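You operate a simulated robot arm through the tools that you are given. There is no shell and no other tool.

You are at the controls of a simulated robot arm. One attempt, no reset.

TASK
Squeeze the long yellow tube straight in the red vise, lay it aside.
Fine: lay it on the bench end beside the vise, then wind the jaws shut.

The check looks at the end state, three seconds after you hand in, the way a careful person would. Anything else that was tipped, shoved, dropped, spilled or broken makes it a failure.

THE ROBOT
A 7-joint arm with a two-finger parallel gripper, fixed in place. Base frame: the origin is at the foot of the arm, x ahead of it, y to its left, z up. Lengths are in mm, angles in degrees, forces in N, time in s.
Its first joint turns from -132.0 to 132.0 degrees. Payload 3.91 kg.
Tool frame: the origin (TCP) lies between the finger pads and is the grasp point; the fingertips stand 30 mm ahead of it; z points along the fingers, y is the line along which they close. Largest opening 110 mm; finger width 20, thickness 10; the body of the gripper, 48 by 112 mm, starts 55 mm behind the TCP.
Orientation is that of the tool frame in the base frame, as [roll, pitch, yaw] about the fixed x, y, z axes, in that order (R = Rz(yaw) Ry(pitch) Rx(roll)). With the fingers straight down and closing along the base's y, the tool's x points along the base's -x, its y along +y and its z along -z.

THE INTERFACE
- The arm moves only by the tool drive_tool. Its argument "deltas" is a list of rows, each a list of 6 numbers: the shift along the tool's x, y, z in mm, then the turn, a rotation vector about the tool's x, y, z in degrees. In form: [[x, y, z, wx, wy, wz], ...]. A call has 1 to 20 rows; each row shifts and turns the commanded pose from where the row before left it, along the tool's axes as they then stand. "jaw" is the gripper command, from -1 (shut) to 1 (fully open), values between in proportion, set as the call begins (left out, the last holds). A row lasts 0.2 s, in which the tool goes at most 50 mm and 8.6 degrees; a call with a longer step from one row to the next is refused whole, and so is a gripper value outside its range. Where a pose cannot be reached the arm comes as near as it can. A force on the tool above 40 N (or 10 N above the force at the start of the call, whichever is more), or a blocked arm, ends the call early, and 0.2 s more pass. The fingers move at their own pace (about 108 mm/s each) and stop on an object; they squeeze with about 43 N. The grip force told is the motor's: it shows also when the fingers shut on nothing. Time passes only in rows, and 0.2 s behind the last, so rows that do not move let the fingers close. The reply holds the time, the measured pose of the TCP, the force on the tool along the base axes, the opening and the grip force, in the units named above and with some noise, with the torque about the TCP (base axes, N m) and any sound that the robot's microphone picked up.
- Cameras (640 x 400 px; columns grow to the right, rows downward): "scene" is fixed at [405.3, -510, 1648.2]; the picture's right is [0.98, 0.22, 0.00], its down [0.11, -0.48, -0.87] and it looks along [-0.19, 0.85, -0.49] (base axes); focal length 374 px, centre (320, 200). "wrist" rides on the gripper at [72, 17, -103] in the tool frame; the picture's right is [-0.23, 0.97, 0.00], its down [-0.76, -0.18, -0.62] and it looks along [-0.61, -0.14, 0.78] (tool axes); focal length 222 px, centre (320, 200). There is no depth. A picture from a camera that has moved, and an enlarged one, comes with that camera's place and axes in the base frame and with its lens. The place of the scene camera against the robot may be out by one fixed shift of up to 18 mm in any direction.
- camera(camera): a new picture of that camera. No time passes.
- inspect(camera, box): a new picture of the part [left, top, right, bottom] of that camera's present view, enlarged. No time passes.
- finish_job(): hands the job in; it is judged then, once.

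Nothing tells you positions but the pictures and the camera data. Unless the task says otherwise, let go and move clear before handing in.

The tools are called as name(argument=value, ...) on one line, values as JSON. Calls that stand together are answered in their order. drive_tool: Moves the arm, as the interface text tells. Its arguments: {"type":"object","properties":{"deltas":{"type":"array"},"jaw":{"type":"number"}},"required":["deltas"]} The other tools are called the same way: camera (camera) takes a picture; inspect (camera, box) takes an enlarged picture of a part of a camera's view; finish_job () hands the job in.

At the start:

```text
clock: 0.0
tcp_pos: [164.0, 608.5, 1270.8]
tcp_rot: [-180.0, 0.1, 180.0]
contact_force: [0.1, -0.1, -0.4]
torque: [-0.01, -0.01, 0.04]
width: 109.6
gripper_force: 0.0
```

scene: 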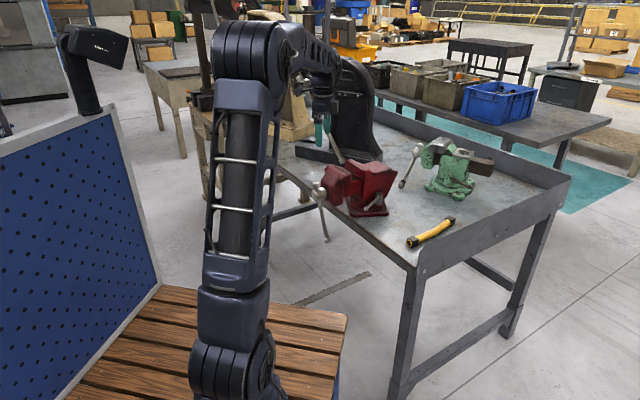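
wrist: 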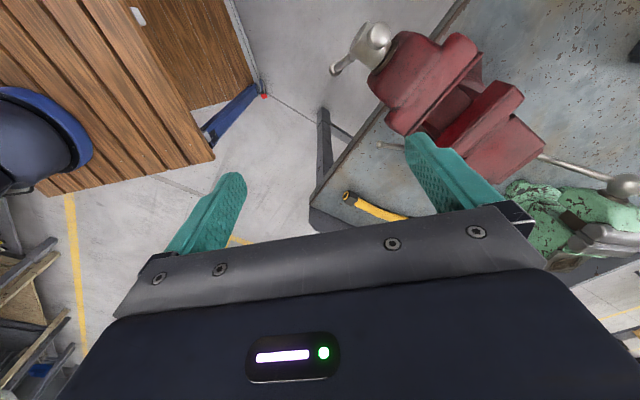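

I see a bench with a red vise, a green vise and a yellow tube with black ends near the bench's near corner. First I'll look closely at the tube and the vise.

inspect(camera="scene", box=[300, 120, 500, 260])

inspect(camera="wrist", box=[300, 0, 640, 240])

inspect(camera="scene", box=[390, 200, 470, 260])

```text
2.86 times, centred on (400, 190) of scene
camera zoom: at [405.3, -510.0, 1648.2], right [0.98, 0.22, 0.0], down [0.11, -0.48, -0.87], along [-0.19, 0.85, -0.49], focal length 1070 px, centre (91, 229)
```

zoom: 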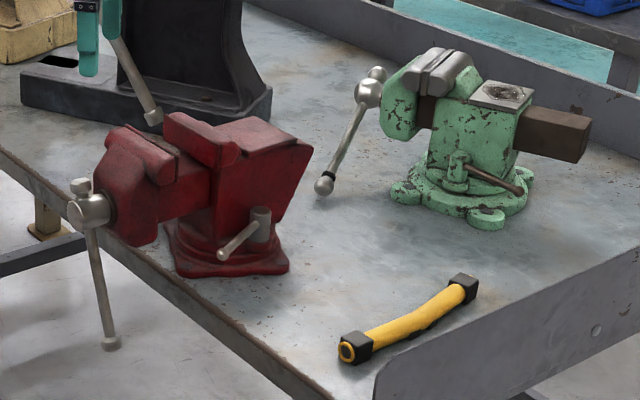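

```text
1.67 times, centred on (470, 120) of wrist
camera zoom: at [91.7, 624.2, 1373.2], right [0.23, 0.97, 0.0], down [0.76, -0.18, 0.62], along [0.61, -0.14, -0.78], focal length 370 px, centre (70, 333)
```

zoom: 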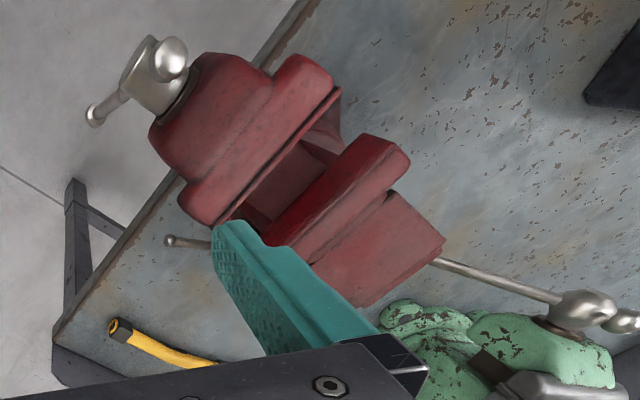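

```text
6.67 times, centred on (430, 230) of scene
camera zoom: at [405.3, -510.0, 1648.2], right [0.98, 0.22, 0.0], down [0.11, -0.48, -0.87], along [-0.19, 0.85, -0.49], focal length 2495 px, centre (-413, 0)
```

zoom: 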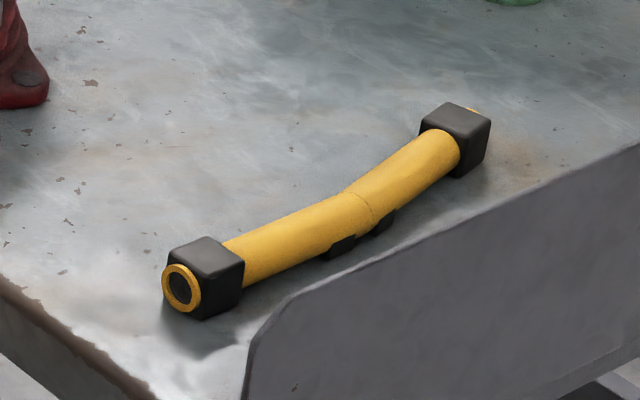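

The tube is bent a little, has black blocks at its ends and two pads mid-span, and lies near the bench corner at about (480, 620, 870). I'll turn the wrist camera for a better view of the vise.

drive_tool(deltas=[[0, 0, 0, 0, 0, -8.5], [0, 0, 0, 0, 0, -8.5], [0, 0, 0, 0, 0, -8.5], [0, 0, 0, 0, 0, -8.5], [0, 0, 0, 0, 0, -8.5], [0, 0, 0, 0, 0, -8.5], [0, 0, 0, 0, 0, -8.5]])

camera(camera="wrist")

```text
clock: 1.6
tcp_pos: [163.8, 607.5, 1269.8]
tcp_rot: [179.9, 0.0, -120.4]
contact_force: [0.3, 0.6, 0.4]
torque: [0.02, 0.01, -0.01]
width: 110.3
gripper_force: 0.1
```

```text
taken
camera wrist: at [112.6, 553.5, 1372.8], right [-0.72, 0.69, 0.0], down [0.54, 0.57, 0.62], along [0.43, 0.45, -0.78], focal length 222 px, centre (320, 200)
```

wrist: 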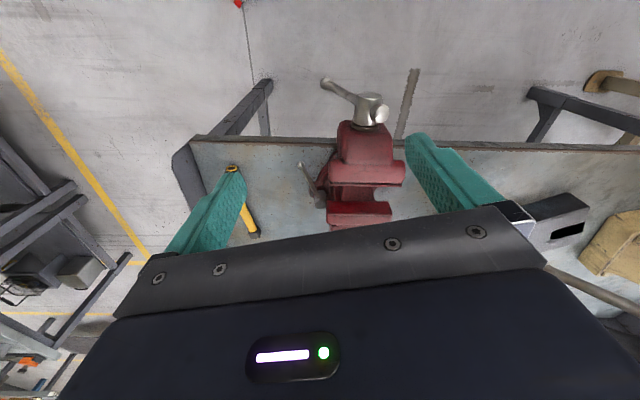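

The red vise is in view and the gripper hides its far part. I'll move forward over the bench for a clear, near-overhead view.

drive_tool(deltas=[[-36, -10, 0, 0, 0, 0], [-36, -10, 0, 0, 0, 0], [-36, -10, 0, 0, 0, 0], [-36, -10, 0, 0, 0, 0]])

camera(camera="wrist")

inspect(camera="wrist", box=[180, 0, 480, 190])

camera(camera="scene")

```text
clock: 2.6
tcp_pos: [268.9, 713.3, 1269.6]
tcp_rot: [179.9, 0.2, -120.4]
contact_force: [0.0, -0.6, 0.3]
torque: [0.04, -0.04, 0.0]
width: 110.0
gripper_force: 0.0
```

```text
taken
camera wrist: at [218.5, 657.9, 1372.6], right [-0.72, 0.69, 0.0], down [0.54, 0.57, 0.62], along [0.43, 0.45, -0.78], focal length 222 px, centre (320, 200)
```

wrist: 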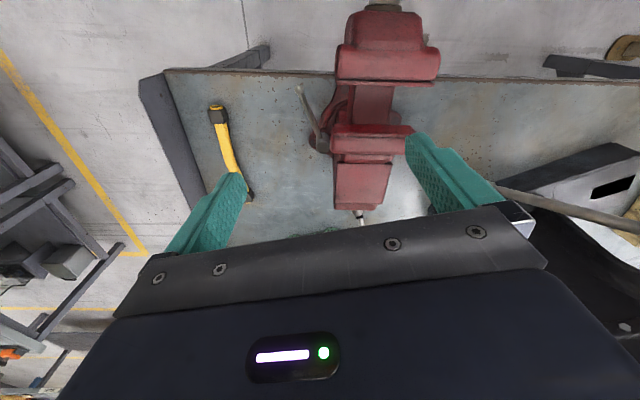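

```text
2.11 times, centred on (330, 95) of wrist
camera zoom: at [218.5, 657.9, 1372.6], right [-0.72, 0.69, 0.0], down [0.54, 0.57, 0.62], along [0.43, 0.45, -0.78], focal length 468 px, centre (299, 421)
```

zoom: 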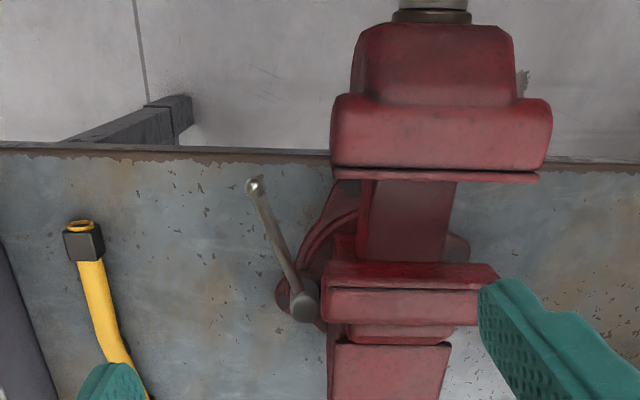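

```text
taken
```

scene: 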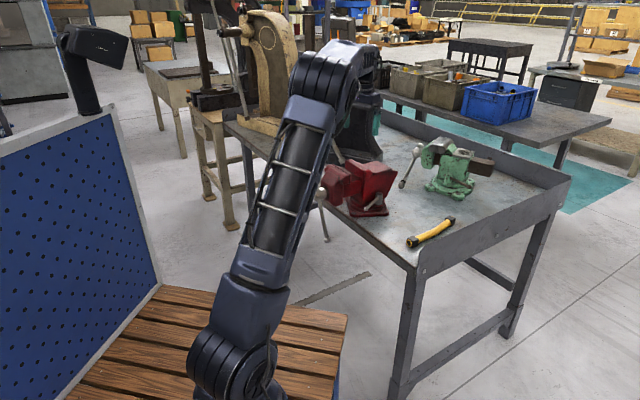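

The wrist camera shows the vise axis running at about 45° in the base frame, with roughly 65 mm between the jaws. The tube lies at the near bench end, so I'll go and look at it from closer up.

drive_tool(deltas=[[-7.6, -32.4, 24.7, 0, 0, 0], [-7.6, -32.4, 24.7, 0, 0, 0], [-7.6, -32.4, 24.7, 0, 0, 0], [-7.6, -32.4, 24.7, 0, 0, 0], [-7.6, -32.4, 24.7, 0, 0, 0], [-7.6, -32.4, 24.7, 0, 0, 0], [-7.6, -32.4, 24.7, 0, 0, 0]])

camera(camera="wrist")

inspect(camera="wrist", box=[200, 0, 440, 150])

inspect(camera="scene", box=[300, 130, 430, 250])

```text
clock: 4.2
tcp_pos: [494.2, 642.1, 1097.9]
tcp_rot: [-179.9, 0.1, -120.6]
contact_force: [-0.7, 0.0, 0.5]
torque: [-0.01, -0.06, 0.01]
width: 110.2
gripper_force: 0.1
```

```text
taken
camera wrist: at [443.2, 588.8, 1199.9], right [-0.72, 0.69, 0.0], down [0.54, 0.57, 0.62], along [0.43, 0.45, -0.78], focal length 222 px, centre (320, 200)
```

wrist: 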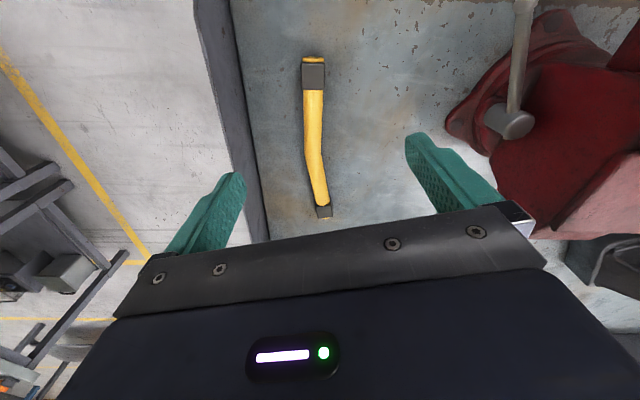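

```text
2.67 times, centred on (320, 75) of wrist
camera zoom: at [443.2, 588.8, 1199.9], right [-0.72, 0.69, 0.0], down [0.54, 0.57, 0.62], along [0.43, 0.45, -0.78], focal length 592 px, centre (320, 533)
```

zoom: 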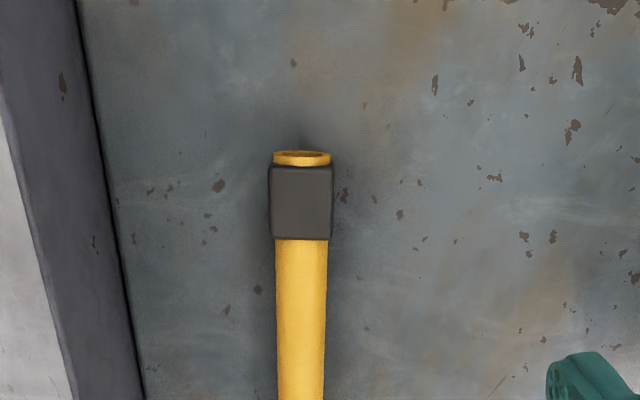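

```text
3.33 times, centred on (365, 190) of scene
camera zoom: at [405.3, -510.0, 1648.2], right [0.98, 0.22, 0.0], down [0.11, -0.48, -0.87], along [-0.19, 0.85, -0.49], focal length 1248 px, centre (170, 233)
```

zoom: 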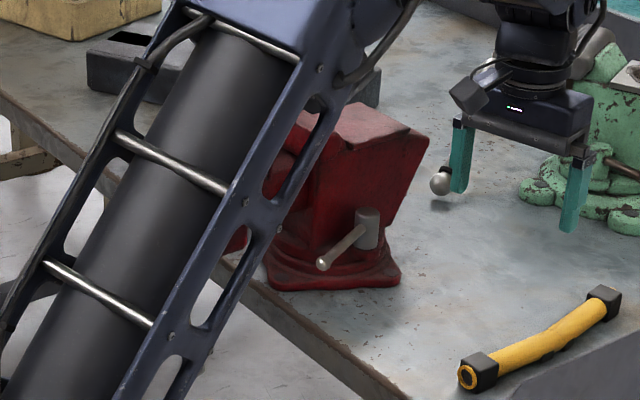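

The tube is about 245 mm long with a 23 mm body and 30 mm end blocks. It is bent about 17° horizontally, and its convex side with the pads faces the bench end plate. Next I'll look along the vise jaws from the side.

drive_tool(deltas=[[17.2, 28.5, -1, 0, 0, 0], [17.2, 28.5, -1, 0, 0, 0], [17.2, 28.5, -1, 0, 0, 0], [0, 0, 0, -8.07, -2.08, 0], [0, 0, 0, -8.07, -2.08, 0], [0, 0, 0, -8.07, -2.08, 0], [0, 0, 0, -8.07, -2.08, 0], [0, 0, 0, -8.07, -2.08, 0], [0, 0, 0, -8.07, -2.08, 0]])

camera(camera="wrist")

inspect(camera="wrist", box=[240, 0, 500, 160])

```text
clock: 6.2
tcp_pos: [393.7, 642.5, 1101.4]
tcp_rot: [130.8, 11.0, -125.6]
contact_force: [-0.8, 0.2, 1.0]
torque: [-0.06, -0.07, 0.0]
width: 110.1
gripper_force: 0.1
```

```text
taken
camera wrist: at [397.4, 531.6, 1165.2], right [-0.47, 0.44, 0.77], down [0.88, 0.22, 0.41], along [0.01, 0.87, -0.49], focal length 222 px, centre (320, 200)
```

wrist: 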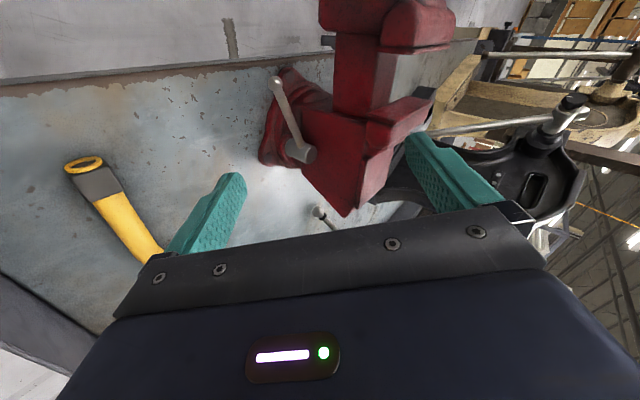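

```text
2.46 times, centred on (370, 80) of wrist
camera zoom: at [397.4, 531.6, 1165.2], right [-0.47, 0.44, 0.77], down [0.88, 0.22, 0.41], along [0.01, 0.87, -0.49], focal length 547 px, centre (197, 495)
```

zoom: 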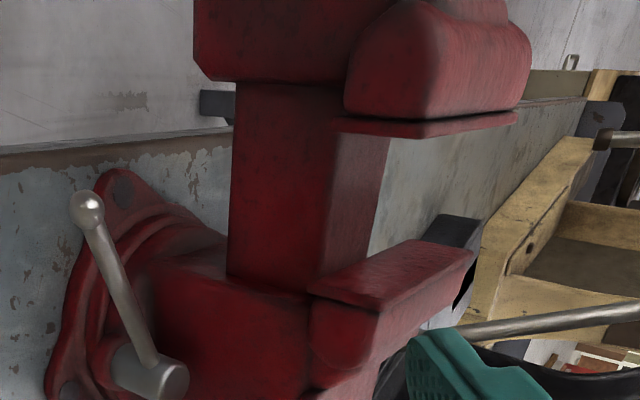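

From two views I put the jaw tops at z≈1075, the jaw width at about 120 mm, the gap at about 62 mm and the guide-beam top near z≈1025. I'll zoom in on the tube's middle pads and the tube's underside.

inspect(camera="scene", box=[404, 212, 462, 250])

inspect(camera="scene", box=[420, 220, 444, 240])

inspect(camera="wrist", box=[40, 130, 240, 280])

```text
10.53 times, centred on (433, 231) of scene
camera zoom: at [405.3, -510.0, 1648.2], right [0.98, 0.22, 0.0], down [0.11, -0.48, -0.87], along [-0.19, 0.85, -0.49], focal length 3940 px, centre (-870, -126)
```

zoom: 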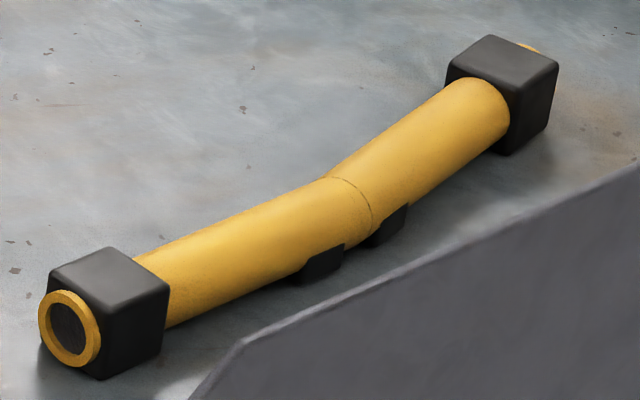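

```text
16.00 times, centred on (432, 230) of scene
camera zoom: at [405.3, -510.0, 1648.2], right [0.98, 0.22, 0.0], down [0.11, -0.48, -0.87], along [-0.19, 0.85, -0.49], focal length 5989 px, centre (-1472, -280)
```

zoom: 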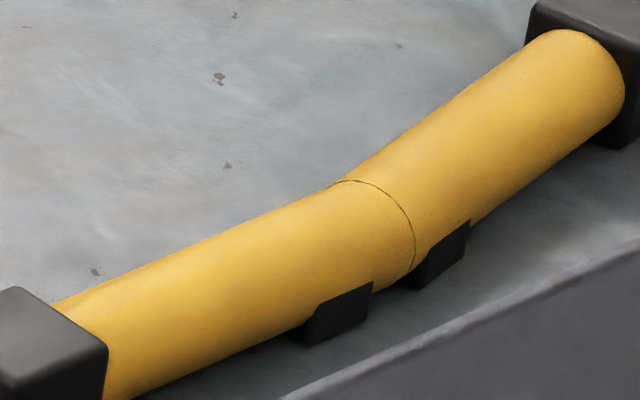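

```text
2.67 times, centred on (140, 205) of wrist
camera zoom: at [397.4, 531.6, 1165.2], right [-0.47, 0.44, 0.77], down [0.88, 0.22, 0.41], along [0.01, 0.87, -0.49], focal length 592 px, centre (800, 187)
```

zoom: 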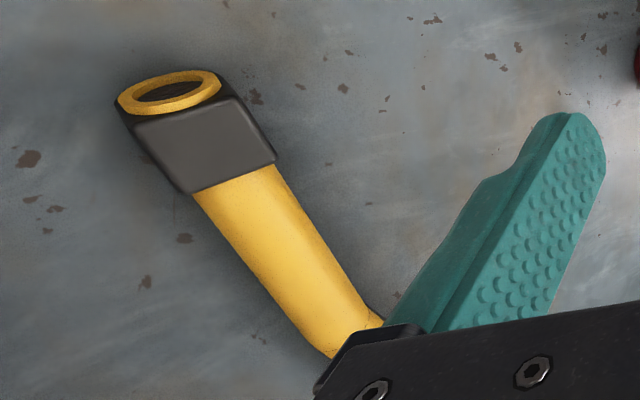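

The black pieces at mid-tube are feet under the tube, so it can stand on the vise's guide beam. I'll go back to a vertical tool over the tube and locate its middle exactly.

drive_tool(deltas=[[0, 0, 0, 8.07, 2.08, 0], [0, 0, 0, 8.07, 2.08, 0], [0, 0, 0, 8.07, 2.08, 0], [0, 0, 0, 8.07, 2.08, 0], [0, 0, 0, 8.07, 2.08, 0], [0, 0, 0, 8.07, 2.08, 0], [-24.1, -28.2, 1, 0, 0, 0], [-24.1, -28.2, 1, 0, 0, 0], [-24.1, -28.2, 1, 0, 0, 0], [-24.1, -28.2, 1, 0, 0, 0], [0, 0, 0, 0, 0, 4.7], [0, 0, 0, 0, 0, 4.7]])

camera(camera="wrist")

inspect(camera="wrist", box=[200, 20, 440, 220])

```text
clock: 8.8
tcp_pos: [540.9, 666.8, 1097.1]
tcp_rot: [-180.0, 0.0, -129.9]
contact_force: [-0.4, -0.2, -0.1]
torque: [0.0, 0.01, 0.02]
width: 109.7
gripper_force: 0.0
```

```text
taken
camera wrist: at [481.2, 621.8, 1199.0], right [-0.6, 0.8, 0.0], down [0.63, 0.47, 0.62], along [0.5, 0.37, -0.78], focal length 222 px, centre (320, 200)
```

wrist: 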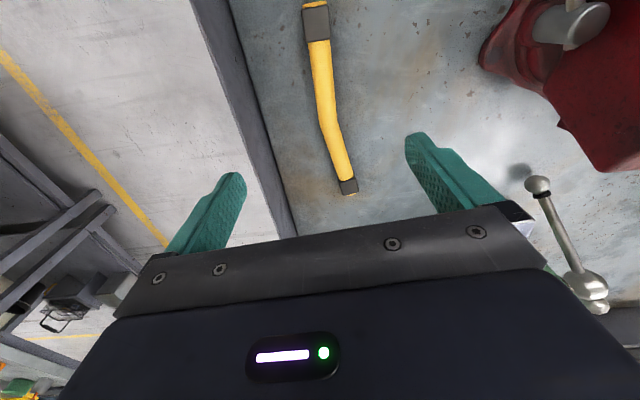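

```text
2.00 times, centred on (320, 120) of wrist
camera zoom: at [481.2, 621.8, 1199.0], right [-0.6, 0.8, 0.0], down [0.63, 0.47, 0.62], along [0.5, 0.37, -0.78], focal length 444 px, centre (320, 360)
```

zoom: 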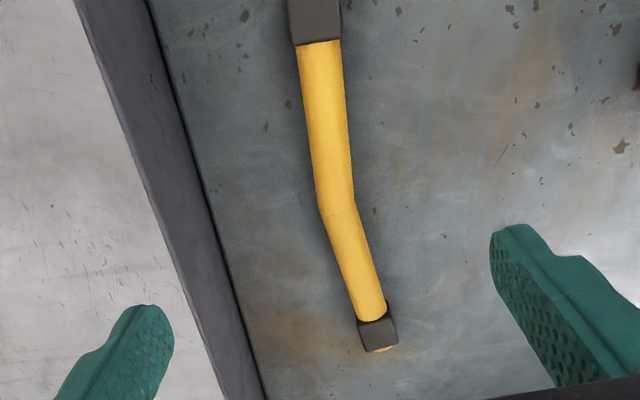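

The tube hinge is near (562, 700). I'll descend part way over it and take another fix.

drive_tool(deltas=[[-12, 1.8, 39, 0, 0, 0], [-12, 1.8, 39, 0, 0, 0], [-12, 1.8, 39, 0, 0, 0]])

camera(camera="wrist")

inspect(camera="wrist", box=[200, 20, 440, 220])

inspect(camera="scene", box=[380, 150, 500, 250])

```text
clock: 9.6
tcp_pos: [561.2, 698.3, 982.4]
tcp_rot: [179.9, 0.1, -129.9]
contact_force: [-0.3, -0.1, 1.3]
torque: [-0.02, -0.01, -0.02]
width: 110.0
gripper_force: 0.1
```

```text
taken
camera wrist: at [500.9, 652.8, 1084.9], right [-0.6, 0.8, 0.0], down [0.62, 0.47, 0.62], along [0.5, 0.38, -0.78], focal length 222 px, centre (320, 200)
```

wrist: 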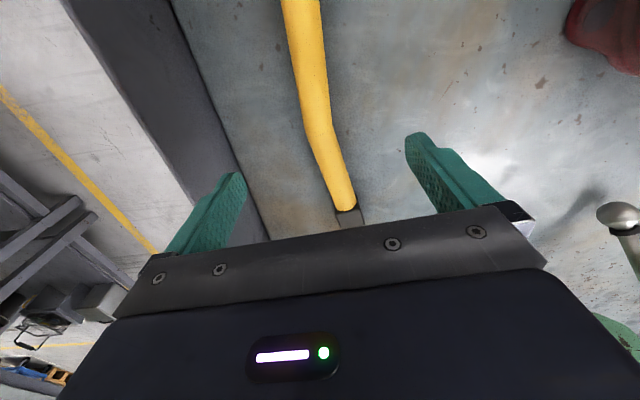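

```text
2.00 times, centred on (320, 120) of wrist
camera zoom: at [500.9, 652.8, 1084.9], right [-0.6, 0.8, 0.0], down [0.62, 0.47, 0.62], along [0.5, 0.38, -0.78], focal length 444 px, centre (320, 360)
```

zoom: 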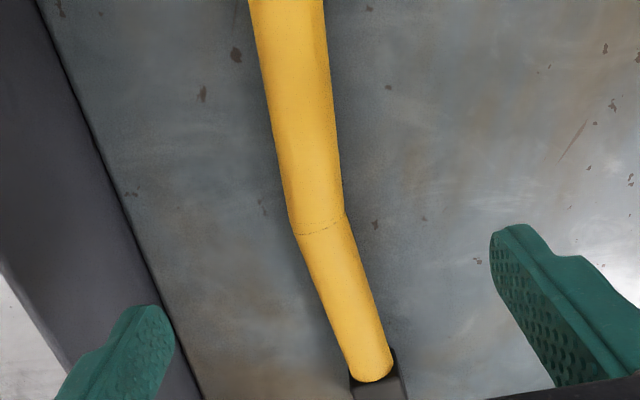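

```text
4.00 times, centred on (440, 200) of scene
camera zoom: at [405.3, -510.0, 1648.2], right [0.98, 0.22, 0.0], down [0.11, -0.48, -0.87], along [-0.19, 0.85, -0.49], focal length 1497 px, centre (-160, 200)
```

zoom: 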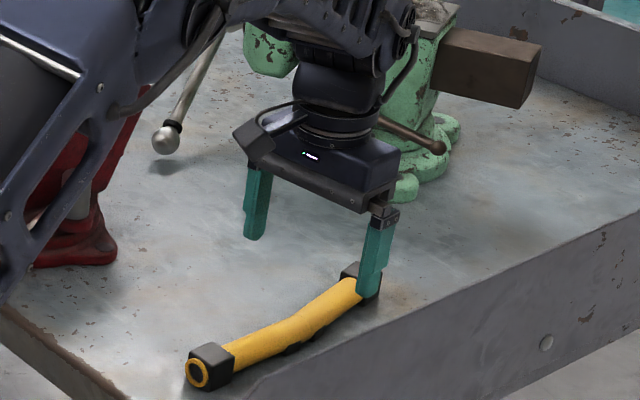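

The hinge is at about (563, 701), the tube's mean axis runs at about 51°, and the tool is lined up with it. I'll descend to just above gripping height with the fingers part open.

drive_tool(deltas=[[-1.5, 0, 25, 0, 0, -0.6], [-1.5, 0, 25, 0, 0, -0.6], [0, 0, 25, 0, 0, 0]], jaw=0.3)

camera(camera="wrist")

inspect(camera="scene", box=[400, 180, 480, 250])

```text
clock: 10.4
tcp_pos: [562.7, 699.5, 904.4]
tcp_rot: [179.9, 0.1, -128.7]
contact_force: [-0.9, -1.1, 0.9]
torque: [0.01, -0.04, 0.01]
width: 71.4
gripper_force: 0.1
```

```text
taken
camera wrist: at [502.9, 653.9, 1007.8], right [-0.62, 0.79, 0.0], down [0.61, 0.48, 0.62], along [0.49, 0.39, -0.78], focal length 222 px, centre (320, 200)
```

wrist: 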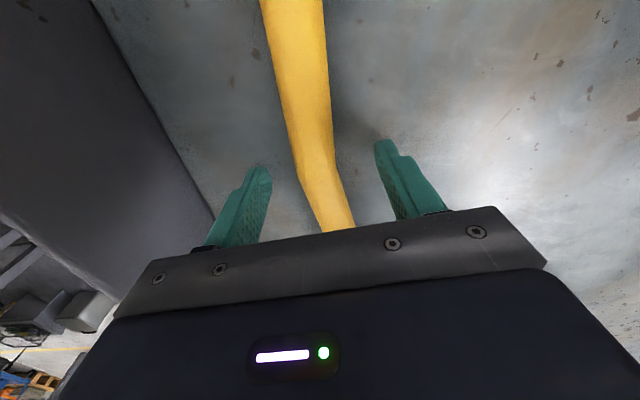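

```text
5.71 times, centred on (440, 215) of scene
camera zoom: at [405.3, -510.0, 1648.2], right [0.98, 0.22, 0.0], down [0.11, -0.48, -0.87], along [-0.19, 0.85, -0.49], focal length 2139 px, centre (-366, 114)
```

zoom: 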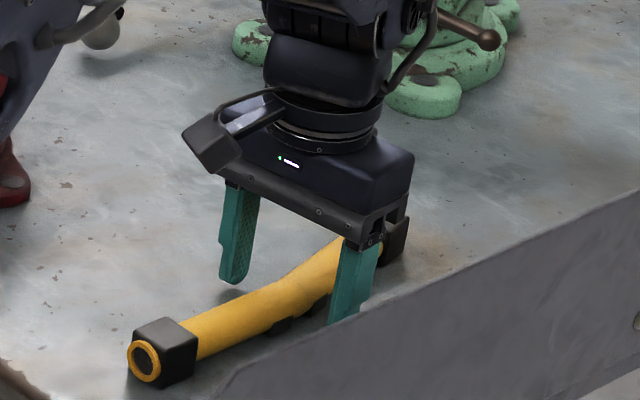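

The fingers straddle the tube at its hinge with the tips a little above the bench. I'll lower 5 mm and grip.

drive_tool(deltas=[[2, 0, 2.5, 0, 0, 0], [0, 0, 2.5, 0, 0, 0]])

drive_tool(deltas=[[0, 0, 0, 0, 0, 0], [0, 0, 0, 0, 0, 0], [0, 0, 0, 0, 0, 0]], jaw=-1)

camera(camera="wrist")

inspect(camera="scene", box=[400, 180, 480, 250])

```text
clock: 11.0
tcp_pos: [560.2, 699.0, 900.9]
tcp_rot: [180.0, 0.0, -128.8]
contact_force: [0.2, -0.8, 0.2]
torque: [0.03, -0.01, 0.03]
width: 71.7
gripper_force: 0.1
```

```text
clock: 11.8
tcp_pos: [560.4, 698.5, 900.5]
tcp_rot: [180.0, 0.0, -128.7]
contact_force: [0.5, -0.1, -0.1]
torque: [0.06, -0.05, -0.06]
width: 25.8
gripper_force: 42.9
```

```text
taken
camera wrist: at [501.7, 652.7, 1002.9], right [-0.62, 0.79, 0.0], down [0.62, 0.48, 0.62], along [0.49, 0.39, -0.78], focal length 222 px, centre (320, 200)
```

wrist: 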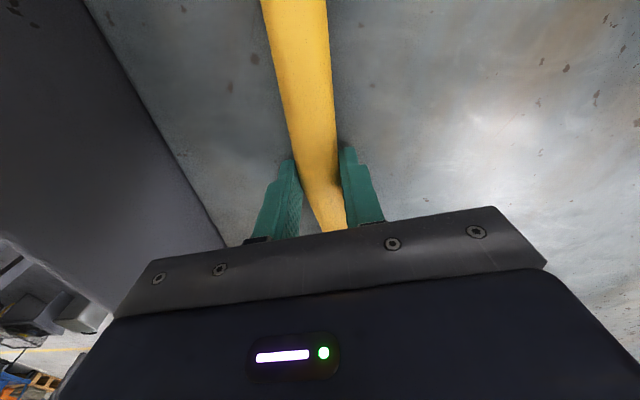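

```text
5.71 times, centred on (440, 215) of scene
camera zoom: at [405.3, -510.0, 1648.2], right [0.98, 0.22, 0.0], down [0.11, -0.48, -0.87], along [-0.19, 0.85, -0.49], focal length 2139 px, centre (-366, 114)
```

zoom: 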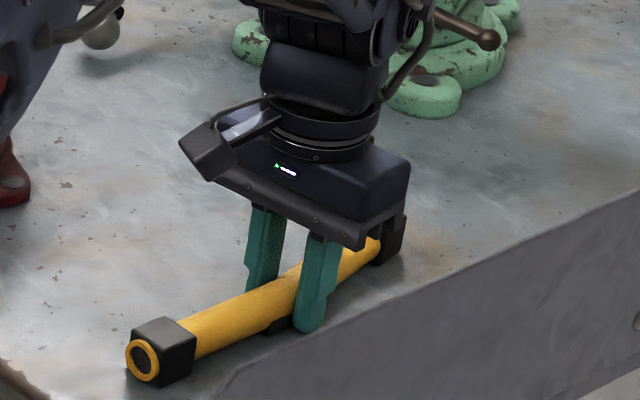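

The tube is gripped, with the opening at 25.8 mm. I'll lift it straight up, well clear of everything.

drive_tool(deltas=[[0, 0, -10, 0, 0, 0], [0, 0, -30, 0, 0, 0], [0, 0, -44, 0, 0, 0], [0, 0, -44, 0, 0, 0], [0, 0, -44, 0, 0, 0], [0, 0, -44, 0, 0, 0], [0, 0, -44, 0, 0, 0], [0, 0, 0, 0, 0, 0]])

camera(camera="wrist")

camera(camera="scene")

```text
clock: 13.6
tcp_pos: [561.2, 700.0, 1160.1]
tcp_rot: [179.9, 0.0, -128.7]
contact_force: [1.2, 0.2, -2.8]
torque: [-0.02, -0.02, 0.01]
width: 25.7
gripper_force: 42.7
```

```text
taken
camera wrist: at [502.2, 652.5, 1261.8], right [-0.62, 0.79, 0.0], down [0.62, 0.48, 0.62], along [0.49, 0.38, -0.78], focal length 222 px, centre (320, 200)
```

wrist: 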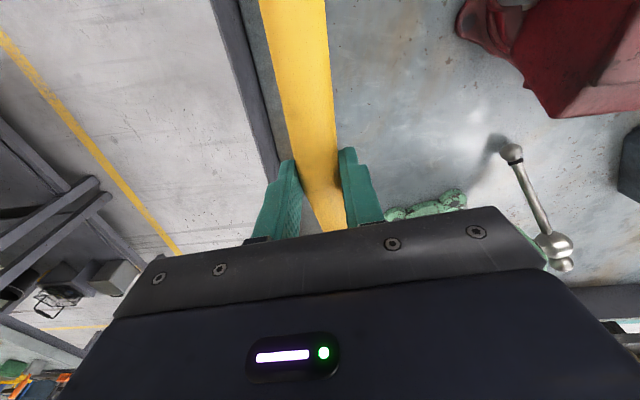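

```text
taken
```

scene: 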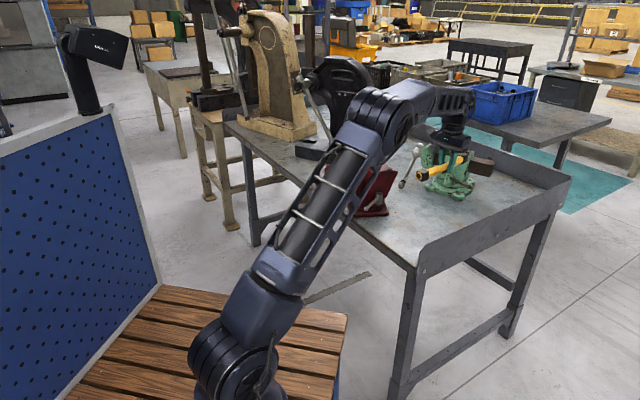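

The tube is held firmly and level. I'll rotate it about 96° in place so it lines up with the jaws.

drive_tool(deltas=[[0, 0, 0, 0, 0, 8.02], [0, 0, 0, 0, 0, 8.02], [0, 0, 0, 0, 0, 8.02], [0, 0, 0, 0, 0, 8.02], [0, 0, 0, 0, 0, 8.02], [0, 0, 0, 0, 0, 8.02], [0, 0, 0, 0, 0, 8.02], [0, 0, 0, 0, 0, 8.02], [0, 0, 0, 0, 0, 8.02], [0, 0, 0, 0, 0, 8.02], [0, 0, 0, 0, 0, 8.02], [0, 0, 0, 0, 0, 8.02]])

camera(camera="wrist")

```text
clock: 16.2
tcp_pos: [559.6, 698.8, 1159.8]
tcp_rot: [180.0, 0.1, 134.9]
contact_force: [-0.3, 0.4, -3.3]
torque: [-0.01, -0.01, 0.03]
width: 25.9
gripper_force: 43.0
```

```text
taken
camera wrist: at [521.2, 761.8, 1262.7], right [0.85, 0.53, 0.0], down [0.41, -0.66, 0.62], along [0.33, -0.53, -0.78], focal length 222 px, centre (320, 200)
```

wrist: 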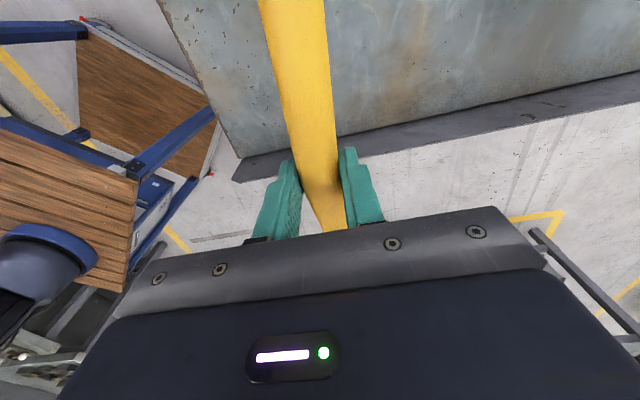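

The tube is parallel to the jaws, with its convex side toward the moving jaw. I'll carry it over above the jaw gap.

drive_tool(deltas=[[36.5, -22.2, 0, 0, 0, 0], [36.5, -22.2, 0, 0, 0, 0], [36.5, -22.2, 0, 0, 0, 0], [36.5, -22.2, 0, 0, 0, 0], [36.5, -22.2, 0, 0, 0, 0], [36.5, -22.2, 0, 0, 0, 0], [36.5, -22.2, 0, 0, 0, 0], [36.5, -22.2, 0, 0, 0, 0], [0, 0, 0, 0, 0, 0]])

camera(camera="wrist")

inspect(camera="scene", box=[280, 90, 440, 230])

inspect(camera="wrist", box=[200, 0, 460, 200])

```text
clock: 18.2
tcp_pos: [229.3, 780.2, 1162.2]
tcp_rot: [180.0, 0.0, 134.9]
contact_force: [-0.8, 0.0, -3.0]
torque: [-0.03, 0.0, 0.02]
width: 25.8
gripper_force: 43.2
```

```text
taken
camera wrist: at [189.6, 842.9, 1264.3], right [0.85, 0.53, 0.0], down [0.41, -0.66, 0.62], along [0.33, -0.53, -0.78], focal length 222 px, centre (320, 200)
```

wrist: 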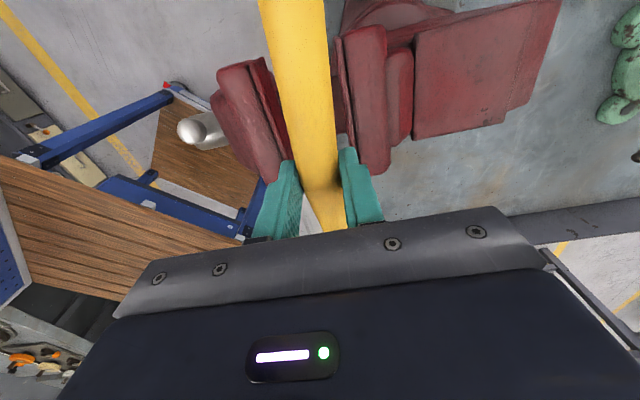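

```text
2.86 times, centred on (360, 160) of scene
camera zoom: at [405.3, -510.0, 1648.2], right [0.98, 0.22, 0.0], down [0.11, -0.48, -0.87], along [-0.19, 0.85, -0.49], focal length 1070 px, centre (206, 314)
```

zoom: 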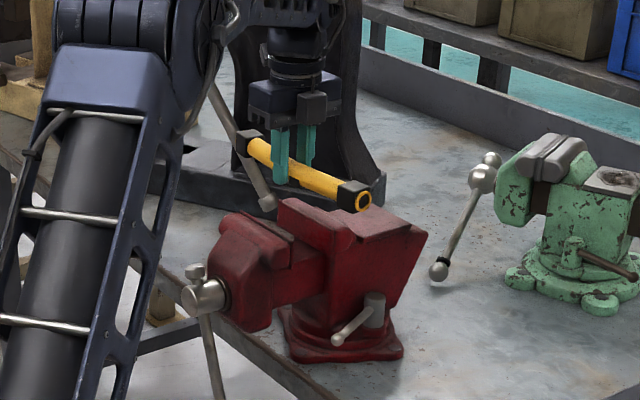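

```text
2.00 times, centred on (330, 100) of wrist
camera zoom: at [189.6, 842.9, 1264.3], right [0.85, 0.53, 0.0], down [0.41, -0.66, 0.62], along [0.33, -0.53, -0.78], focal length 444 px, centre (300, 400)
```

zoom: 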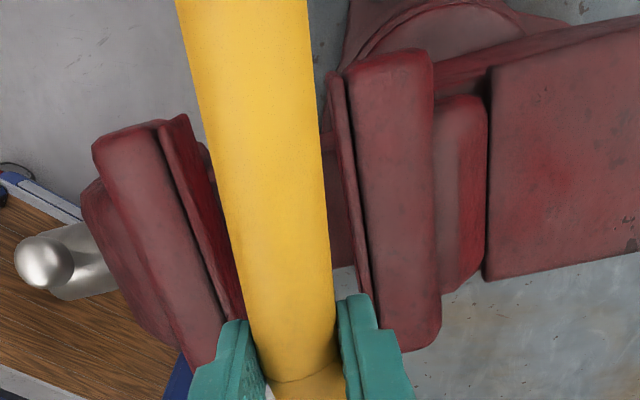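

The jaw faces are at a≈678 (moving) and 737 (fixed) along the vise axis, and I'm about 6 mm off centre. I'll correct that, then lower the tube between the jaws.

drive_tool(deltas=[[1, -5.8, 0, 0, 0, 0], [0, 0, 27, 0, 0, 0], [0, 0, 27, 0, 0, 0], [0, 0, 20, 0, 0, 0]])

camera(camera="wrist")

inspect(camera="scene", box=[310, 110, 430, 220])

inspect(camera="wrist", box=[200, 0, 460, 200])

```text
clock: 19.2
tcp_pos: [224.0, 779.1, 1085.5]
tcp_rot: [-180.0, 0.1, 135.1]
contact_force: [0.0, -0.4, -1.5]
torque: [-0.03, 0.0, 0.0]
width: 25.6
gripper_force: 42.9
```

```text
taken
camera wrist: at [185.0, 840.0, 1189.0], right [0.85, 0.53, 0.0], down [0.41, -0.66, 0.62], along [0.33, -0.53, -0.78], focal length 222 px, centre (320, 200)
```

wrist: 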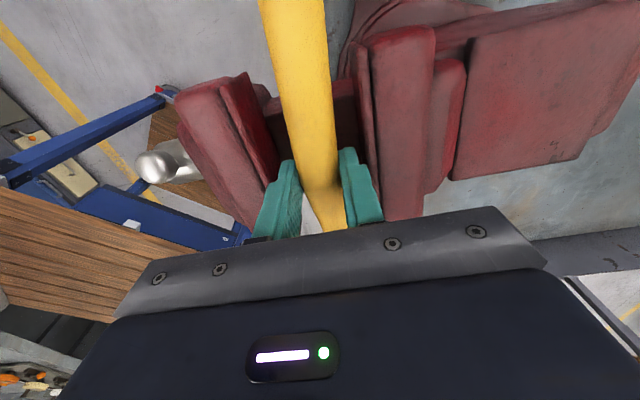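

```text
3.64 times, centred on (370, 165) of scene
camera zoom: at [405.3, -510.0, 1648.2], right [0.98, 0.22, 0.0], down [0.11, -0.48, -0.87], along [-0.19, 0.85, -0.49], focal length 1361 px, centre (138, 327)
```

zoom: 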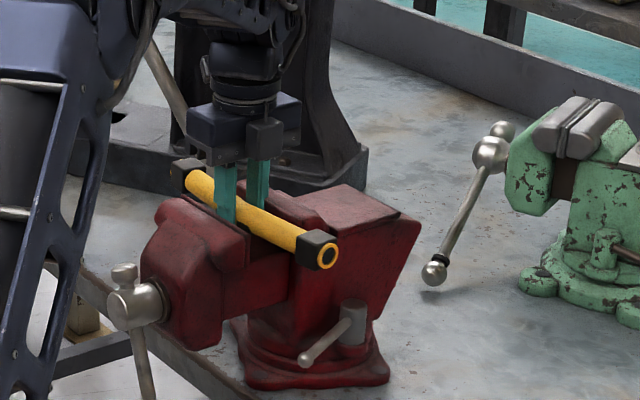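

```text
2.00 times, centred on (330, 100) of wrist
camera zoom: at [185.0, 840.0, 1189.0], right [0.85, 0.53, 0.0], down [0.41, -0.66, 0.62], along [0.33, -0.53, -0.78], focal length 444 px, centre (300, 400)
```

zoom: 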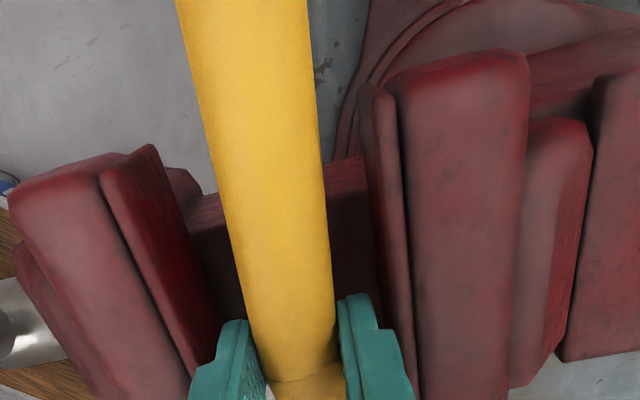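

The tube is well centred between the jaws. I'll lower it in small steps, watching the force for contact with the beam.

drive_tool(deltas=[[0, -1.5, 5, 0, 0, 0], [0, 0, 5, 0, 0, 0], [0, 0, 3, 0, 0, 0], [0, 0, 0, 0, 0, 0]])

drive_tool(deltas=[[0, 0, 2, 0, 0, 0], [0, 0, 2, 0, 0, 0], [0, 0, 0, 0, 0, 0]])

```text
clock: 20.1
tcp_pos: [221.5, 776.1, 1078.3]
tcp_rot: [179.6, -0.2, 135.1]
contact_force: [-0.4, 0.2, -2.0]
torque: [0.02, 0.01, 0.01]
width: 25.9
gripper_force: 43.3
stopped in row 4: the force on the tool passed its limit at 44 N (the readings are from after the stop); the commanded pose is now the measured one
```

```text
clock: 20.9
tcp_pos: [224.1, 776.7, 1074.9]
tcp_rot: [179.7, -0.1, 135.1]
contact_force: [0.4, -0.3, -3.0]
torque: [0.0, 0.05, -0.03]
width: 25.9
gripper_force: 43.3
```

There was a contact of about 44 N near z≈1074. I'll check what touched before going on.

inspect(camera="wrist", box=[200, 0, 460, 200])

inspect(camera="scene", box=[325, 120, 405, 200])

```text
2.00 times, centred on (330, 100) of wrist
camera zoom: at [184.1, 838.3, 1177.4], right [0.85, 0.53, 0.0], down [0.41, -0.67, 0.62], along [0.33, -0.52, -0.79], focal length 444 px, centre (300, 400)
```

zoom: 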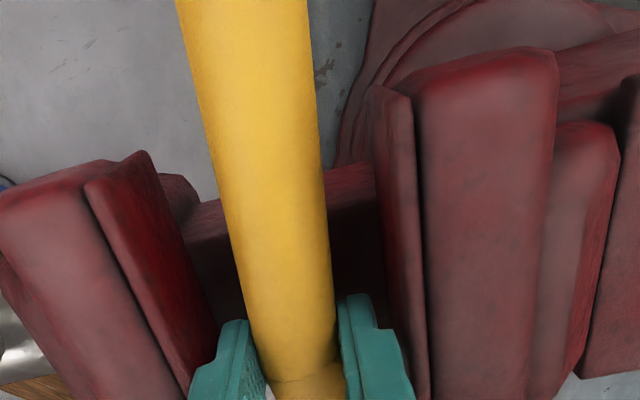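

```text
5.00 times, centred on (365, 160) of scene
camera zoom: at [405.3, -510.0, 1648.2], right [0.98, 0.22, 0.0], down [0.11, -0.48, -0.87], along [-0.19, 0.85, -0.49], focal length 1872 px, centre (95, 400)
```

zoom: 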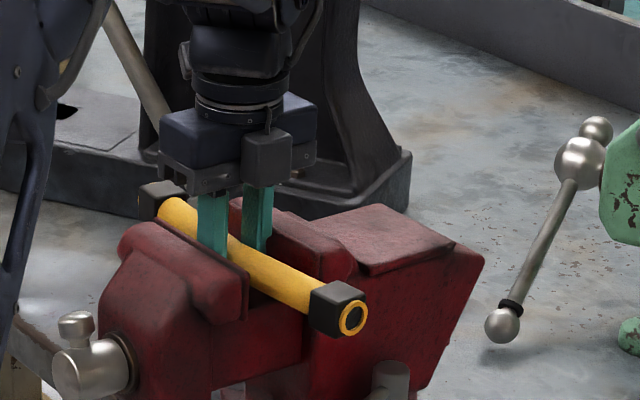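

Nothing is jammed and the tube sits between the jaws, so that contact was probably the feet reaching the beam. I'll go on in 1 mm steps.

drive_tool(deltas=[[0, 0, 1, 0, 0, 0], [0, 0, 0, 0, 0, 0]])

drive_tool(deltas=[[0, 0, 1, 0, 0, 0], [0, 0, 0, 0, 0, 0]])

drive_tool(deltas=[[0, 0, 1, 0, 0, 0], [0, 0, 0, 0, 0, 0]])

```text
clock: 21.5
tcp_pos: [222.9, 777.2, 1073.5]
tcp_rot: [179.7, -0.2, 134.9]
contact_force: [0.4, 1.1, -1.7]
torque: [-0.01, 0.01, -0.02]
width: 25.7
gripper_force: 43.1
```

```text
clock: 22.1
tcp_pos: [223.2, 776.0, 1074.2]
tcp_rot: [179.7, -0.2, 135.0]
contact_force: [-0.4, -0.4, -2.1]
torque: [-0.03, 0.03, 0.0]
width: 25.6
gripper_force: 42.8
```

```text
clock: 22.7
tcp_pos: [223.9, 776.4, 1070.5]
tcp_rot: [179.7, -0.2, 135.0]
contact_force: [0.3, 0.6, -1.9]
torque: [0.0, 0.01, 0.03]
width: 25.9
gripper_force: 43.2
```

No contact yet at z≈1071, so I'll continue down gently.

drive_tool(deltas=[[0, 0, 1.5, 0, 0, 0], [0, 0, 0, 0, 0, 0]])

drive_tool(deltas=[[0, 0, 1.5, 0, 0, 0], [0, 0, 0, 0, 0, 0]])

drive_tool(deltas=[[0, 0, 1.5, 0, 0, 0], [0, 0, 0, 0, 0, 0]])

```text
clock: 23.3
tcp_pos: [222.2, 777.2, 1069.6]
tcp_rot: [179.7, -0.2, 135.0]
contact_force: [0.8, -0.3, -2.0]
torque: [-0.02, 0.04, -0.03]
width: 25.6
gripper_force: 43.4
```

```text
clock: 23.9
tcp_pos: [222.7, 776.5, 1068.3]
tcp_rot: [179.8, -0.2, 135.0]
contact_force: [1.1, 0.4, -1.4]
torque: [-0.02, 0.04, 0.03]
width: 25.8
gripper_force: 43.5
```

```text
clock: 24.5
tcp_pos: [222.5, 777.3, 1066.9]
tcp_rot: [179.8, -0.3, 134.9]
contact_force: [0.2, -0.3, -2.9]
torque: [-0.01, -0.03, -0.01]
width: 25.9
gripper_force: 42.9
```

inspect(camera="scene", box=[335, 130, 395, 190])

inspect(camera="wrist", box=[200, 0, 460, 200])

drive_tool(deltas=[[0, 0, 1.5, 0, 0, 0], [0, 0, 0, 0, 0, 0]])

drive_tool(deltas=[[0, 0, 1.5, 0, 0, 0], [0, 0, 0, 0, 0, 0]])

```text
6.67 times, centred on (365, 160) of scene
camera zoom: at [405.3, -510.0, 1648.2], right [0.98, 0.22, 0.0], down [0.11, -0.48, -0.87], along [-0.19, 0.85, -0.49], focal length 2495 px, centre (20, 467)
```

zoom: 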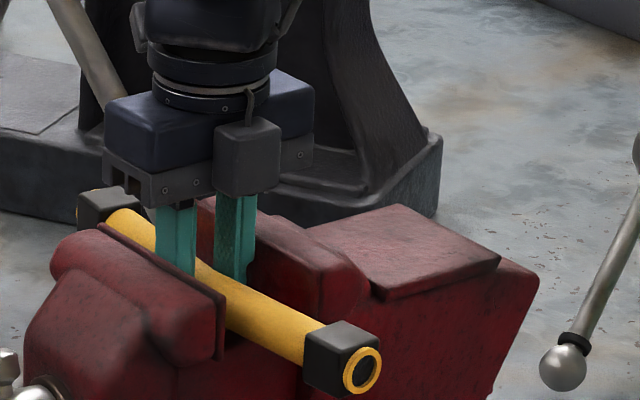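

```text
2.00 times, centred on (330, 100) of wrist
camera zoom: at [183.6, 838.2, 1169.5], right [0.85, 0.53, 0.0], down [0.41, -0.67, 0.62], along [0.33, -0.52, -0.79], focal length 444 px, centre (300, 400)
```

zoom: 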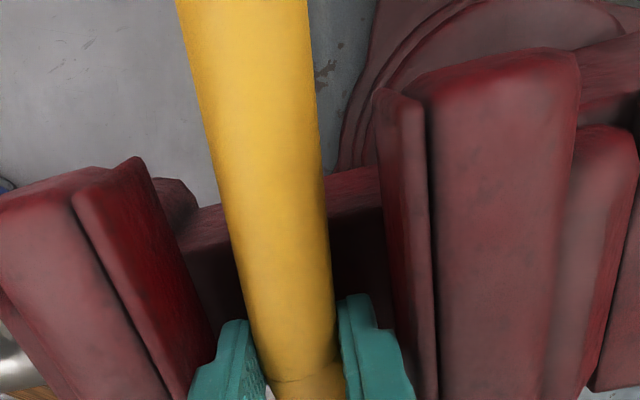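

```text
clock: 25.1
tcp_pos: [222.3, 775.8, 1064.8]
tcp_rot: [179.7, -0.2, 135.1]
contact_force: [-1.0, -0.1, -2.5]
torque: [-0.03, -0.03, -0.04]
width: 25.9
gripper_force: 42.3
```

```text
clock: 25.7
tcp_pos: [223.0, 777.3, 1062.7]
tcp_rot: [179.6, -0.2, 135.0]
contact_force: [-0.3, -0.1, -3.1]
torque: [-0.05, 0.01, -0.01]
width: 25.7
gripper_force: 43.1
```

drive_tool(deltas=[[0, 0, 1, 0, 0, 0], [0, 0, 0, 0, 0, 0]])

drive_tool(deltas=[[0, 0, 1, 0, 0, 0], [0, 0, 0, 0, 0, 0]])

drive_tool(deltas=[[0, 0, 1, 0, 0, 0], [0, 0, 0, 0, 0, 0]])

drive_tool(deltas=[[0, 0, 1, 0, 0, 0], [0, 0, 0, 0, 0, 0]])

```text
clock: 26.3
tcp_pos: [222.9, 777.2, 1062.4]
tcp_rot: [179.7, -0.2, 135.0]
contact_force: [0.7, 0.4, -1.4]
torque: [0.01, 0.0, 0.03]
width: 25.7
gripper_force: 43.0
```

```text
clock: 26.9
tcp_pos: [222.7, 776.3, 1061.9]
tcp_rot: [179.6, -0.2, 135.0]
contact_force: [-0.2, 0.3, -1.8]
torque: [0.01, 0.03, 0.01]
width: 26.0
gripper_force: 42.8
```

```text
clock: 27.5
tcp_pos: [222.7, 776.8, 1061.7]
tcp_rot: [179.8, -0.2, 135.0]
contact_force: [0.8, 0.4, -1.9]
torque: [0.0, 0.02, -0.01]
width: 25.7
gripper_force: 43.2
```

```text
clock: 28.1
tcp_pos: [224.3, 776.2, 1058.3]
tcp_rot: [179.7, -0.2, 135.0]
contact_force: [0.4, 0.0, -2.1]
torque: [0.0, 0.03, 0.03]
width: 25.8
gripper_force: 43.2
```

inspect(camera="wrist", box=[260, 40, 420, 200])

inspect(camera="scene", box=[335, 130, 395, 190])

```text
2.50 times, centred on (340, 120) of wrist
camera zoom: at [183.9, 838.4, 1162.5], right [0.85, 0.53, 0.0], down [0.41, -0.67, 0.62], along [0.33, -0.52, -0.79], focal length 555 px, centre (270, 400)
```

zoom: 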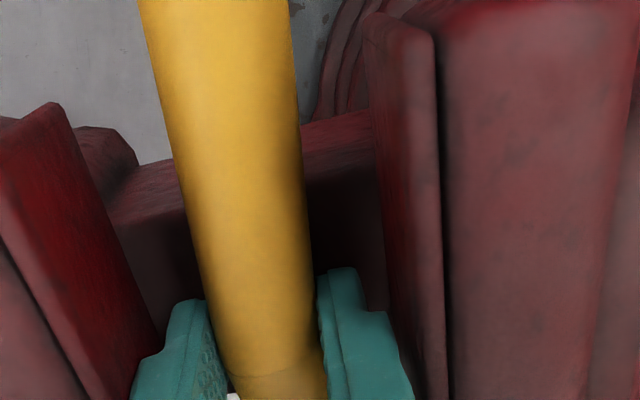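

```text
6.67 times, centred on (365, 160) of scene
camera zoom: at [405.3, -510.0, 1648.2], right [0.98, 0.22, 0.0], down [0.11, -0.48, -0.87], along [-0.19, 0.85, -0.49], focal length 2495 px, centre (20, 467)
```

zoom: 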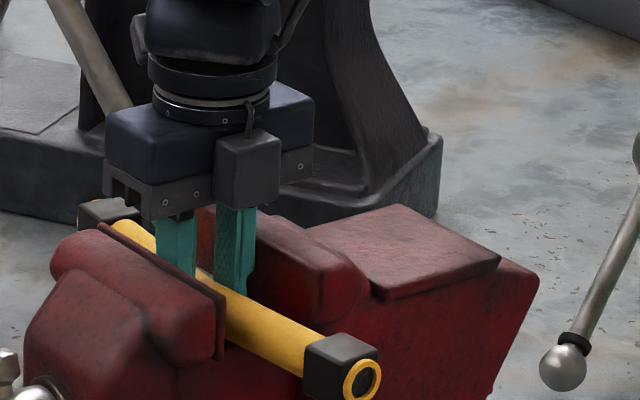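

The beam top works out at z≈1021, so contact should come very soon. I'll continue in 1 mm steps.

drive_tool(deltas=[[0, 0, 1, 0, 0, 0], [0, 0, 0, 0, 0, 0]])

drive_tool(deltas=[[0, 0, 1, 0, 0, 0], [0, 0, 0, 0, 0, 0]])

drive_tool(deltas=[[0, 0, 1, 0, 0, 0], [0, 0, 0, 0, 0, 0]])

drive_tool(deltas=[[0, 0, 1, 0, 0, 0], [0, 0, 0, 0, 0, 0]])

drive_tool(deltas=[[0, 0, 1, 0, 0, 0], [0, 0, 0, 0, 0, 0]])

```text
clock: 28.7
tcp_pos: [223.5, 777.4, 1057.3]
tcp_rot: [179.7, -0.2, 135.1]
contact_force: [0.6, 0.1, -2.0]
torque: [-0.01, -0.02, 0.03]
width: 25.7
gripper_force: 43.9
```

```text
clock: 29.3
tcp_pos: [222.2, 776.9, 1057.3]
tcp_rot: [179.6, -0.3, 135.0]
contact_force: [-0.6, -2.4, 2.6]
torque: [-0.21, 0.08, 0.03]
width: 25.9
gripper_force: 43.2
```

```text
clock: 29.9
tcp_pos: [223.0, 777.0, 1058.4]
tcp_rot: [179.6, -0.3, 134.9]
contact_force: [-3.1, 3.4, 14.4]
torque: [-0.24, 0.21, -0.05]
width: 25.8
gripper_force: 42.8
```

```text
clock: 30.5
tcp_pos: [222.3, 777.2, 1059.1]
tcp_rot: [179.4, -0.4, 135.0]
contact_force: [-0.5, 1.3, 33.9]
torque: [-0.63, 0.25, 0.3]
width: 26.1
gripper_force: 42.5
```

```text
clock: 30.9
tcp_pos: [222.8, 776.6, 1058.3]
tcp_rot: [179.6, -0.3, 135.0]
contact_force: [-1.6, -5.1, 5.4]
torque: [-0.29, 0.1, -0.03]
width: 25.8
gripper_force: 43.0
stopped in row 2: the force on the tool passed its limit at 46 N (the readings are from after the stop); the commanded pose is now the measured one
```

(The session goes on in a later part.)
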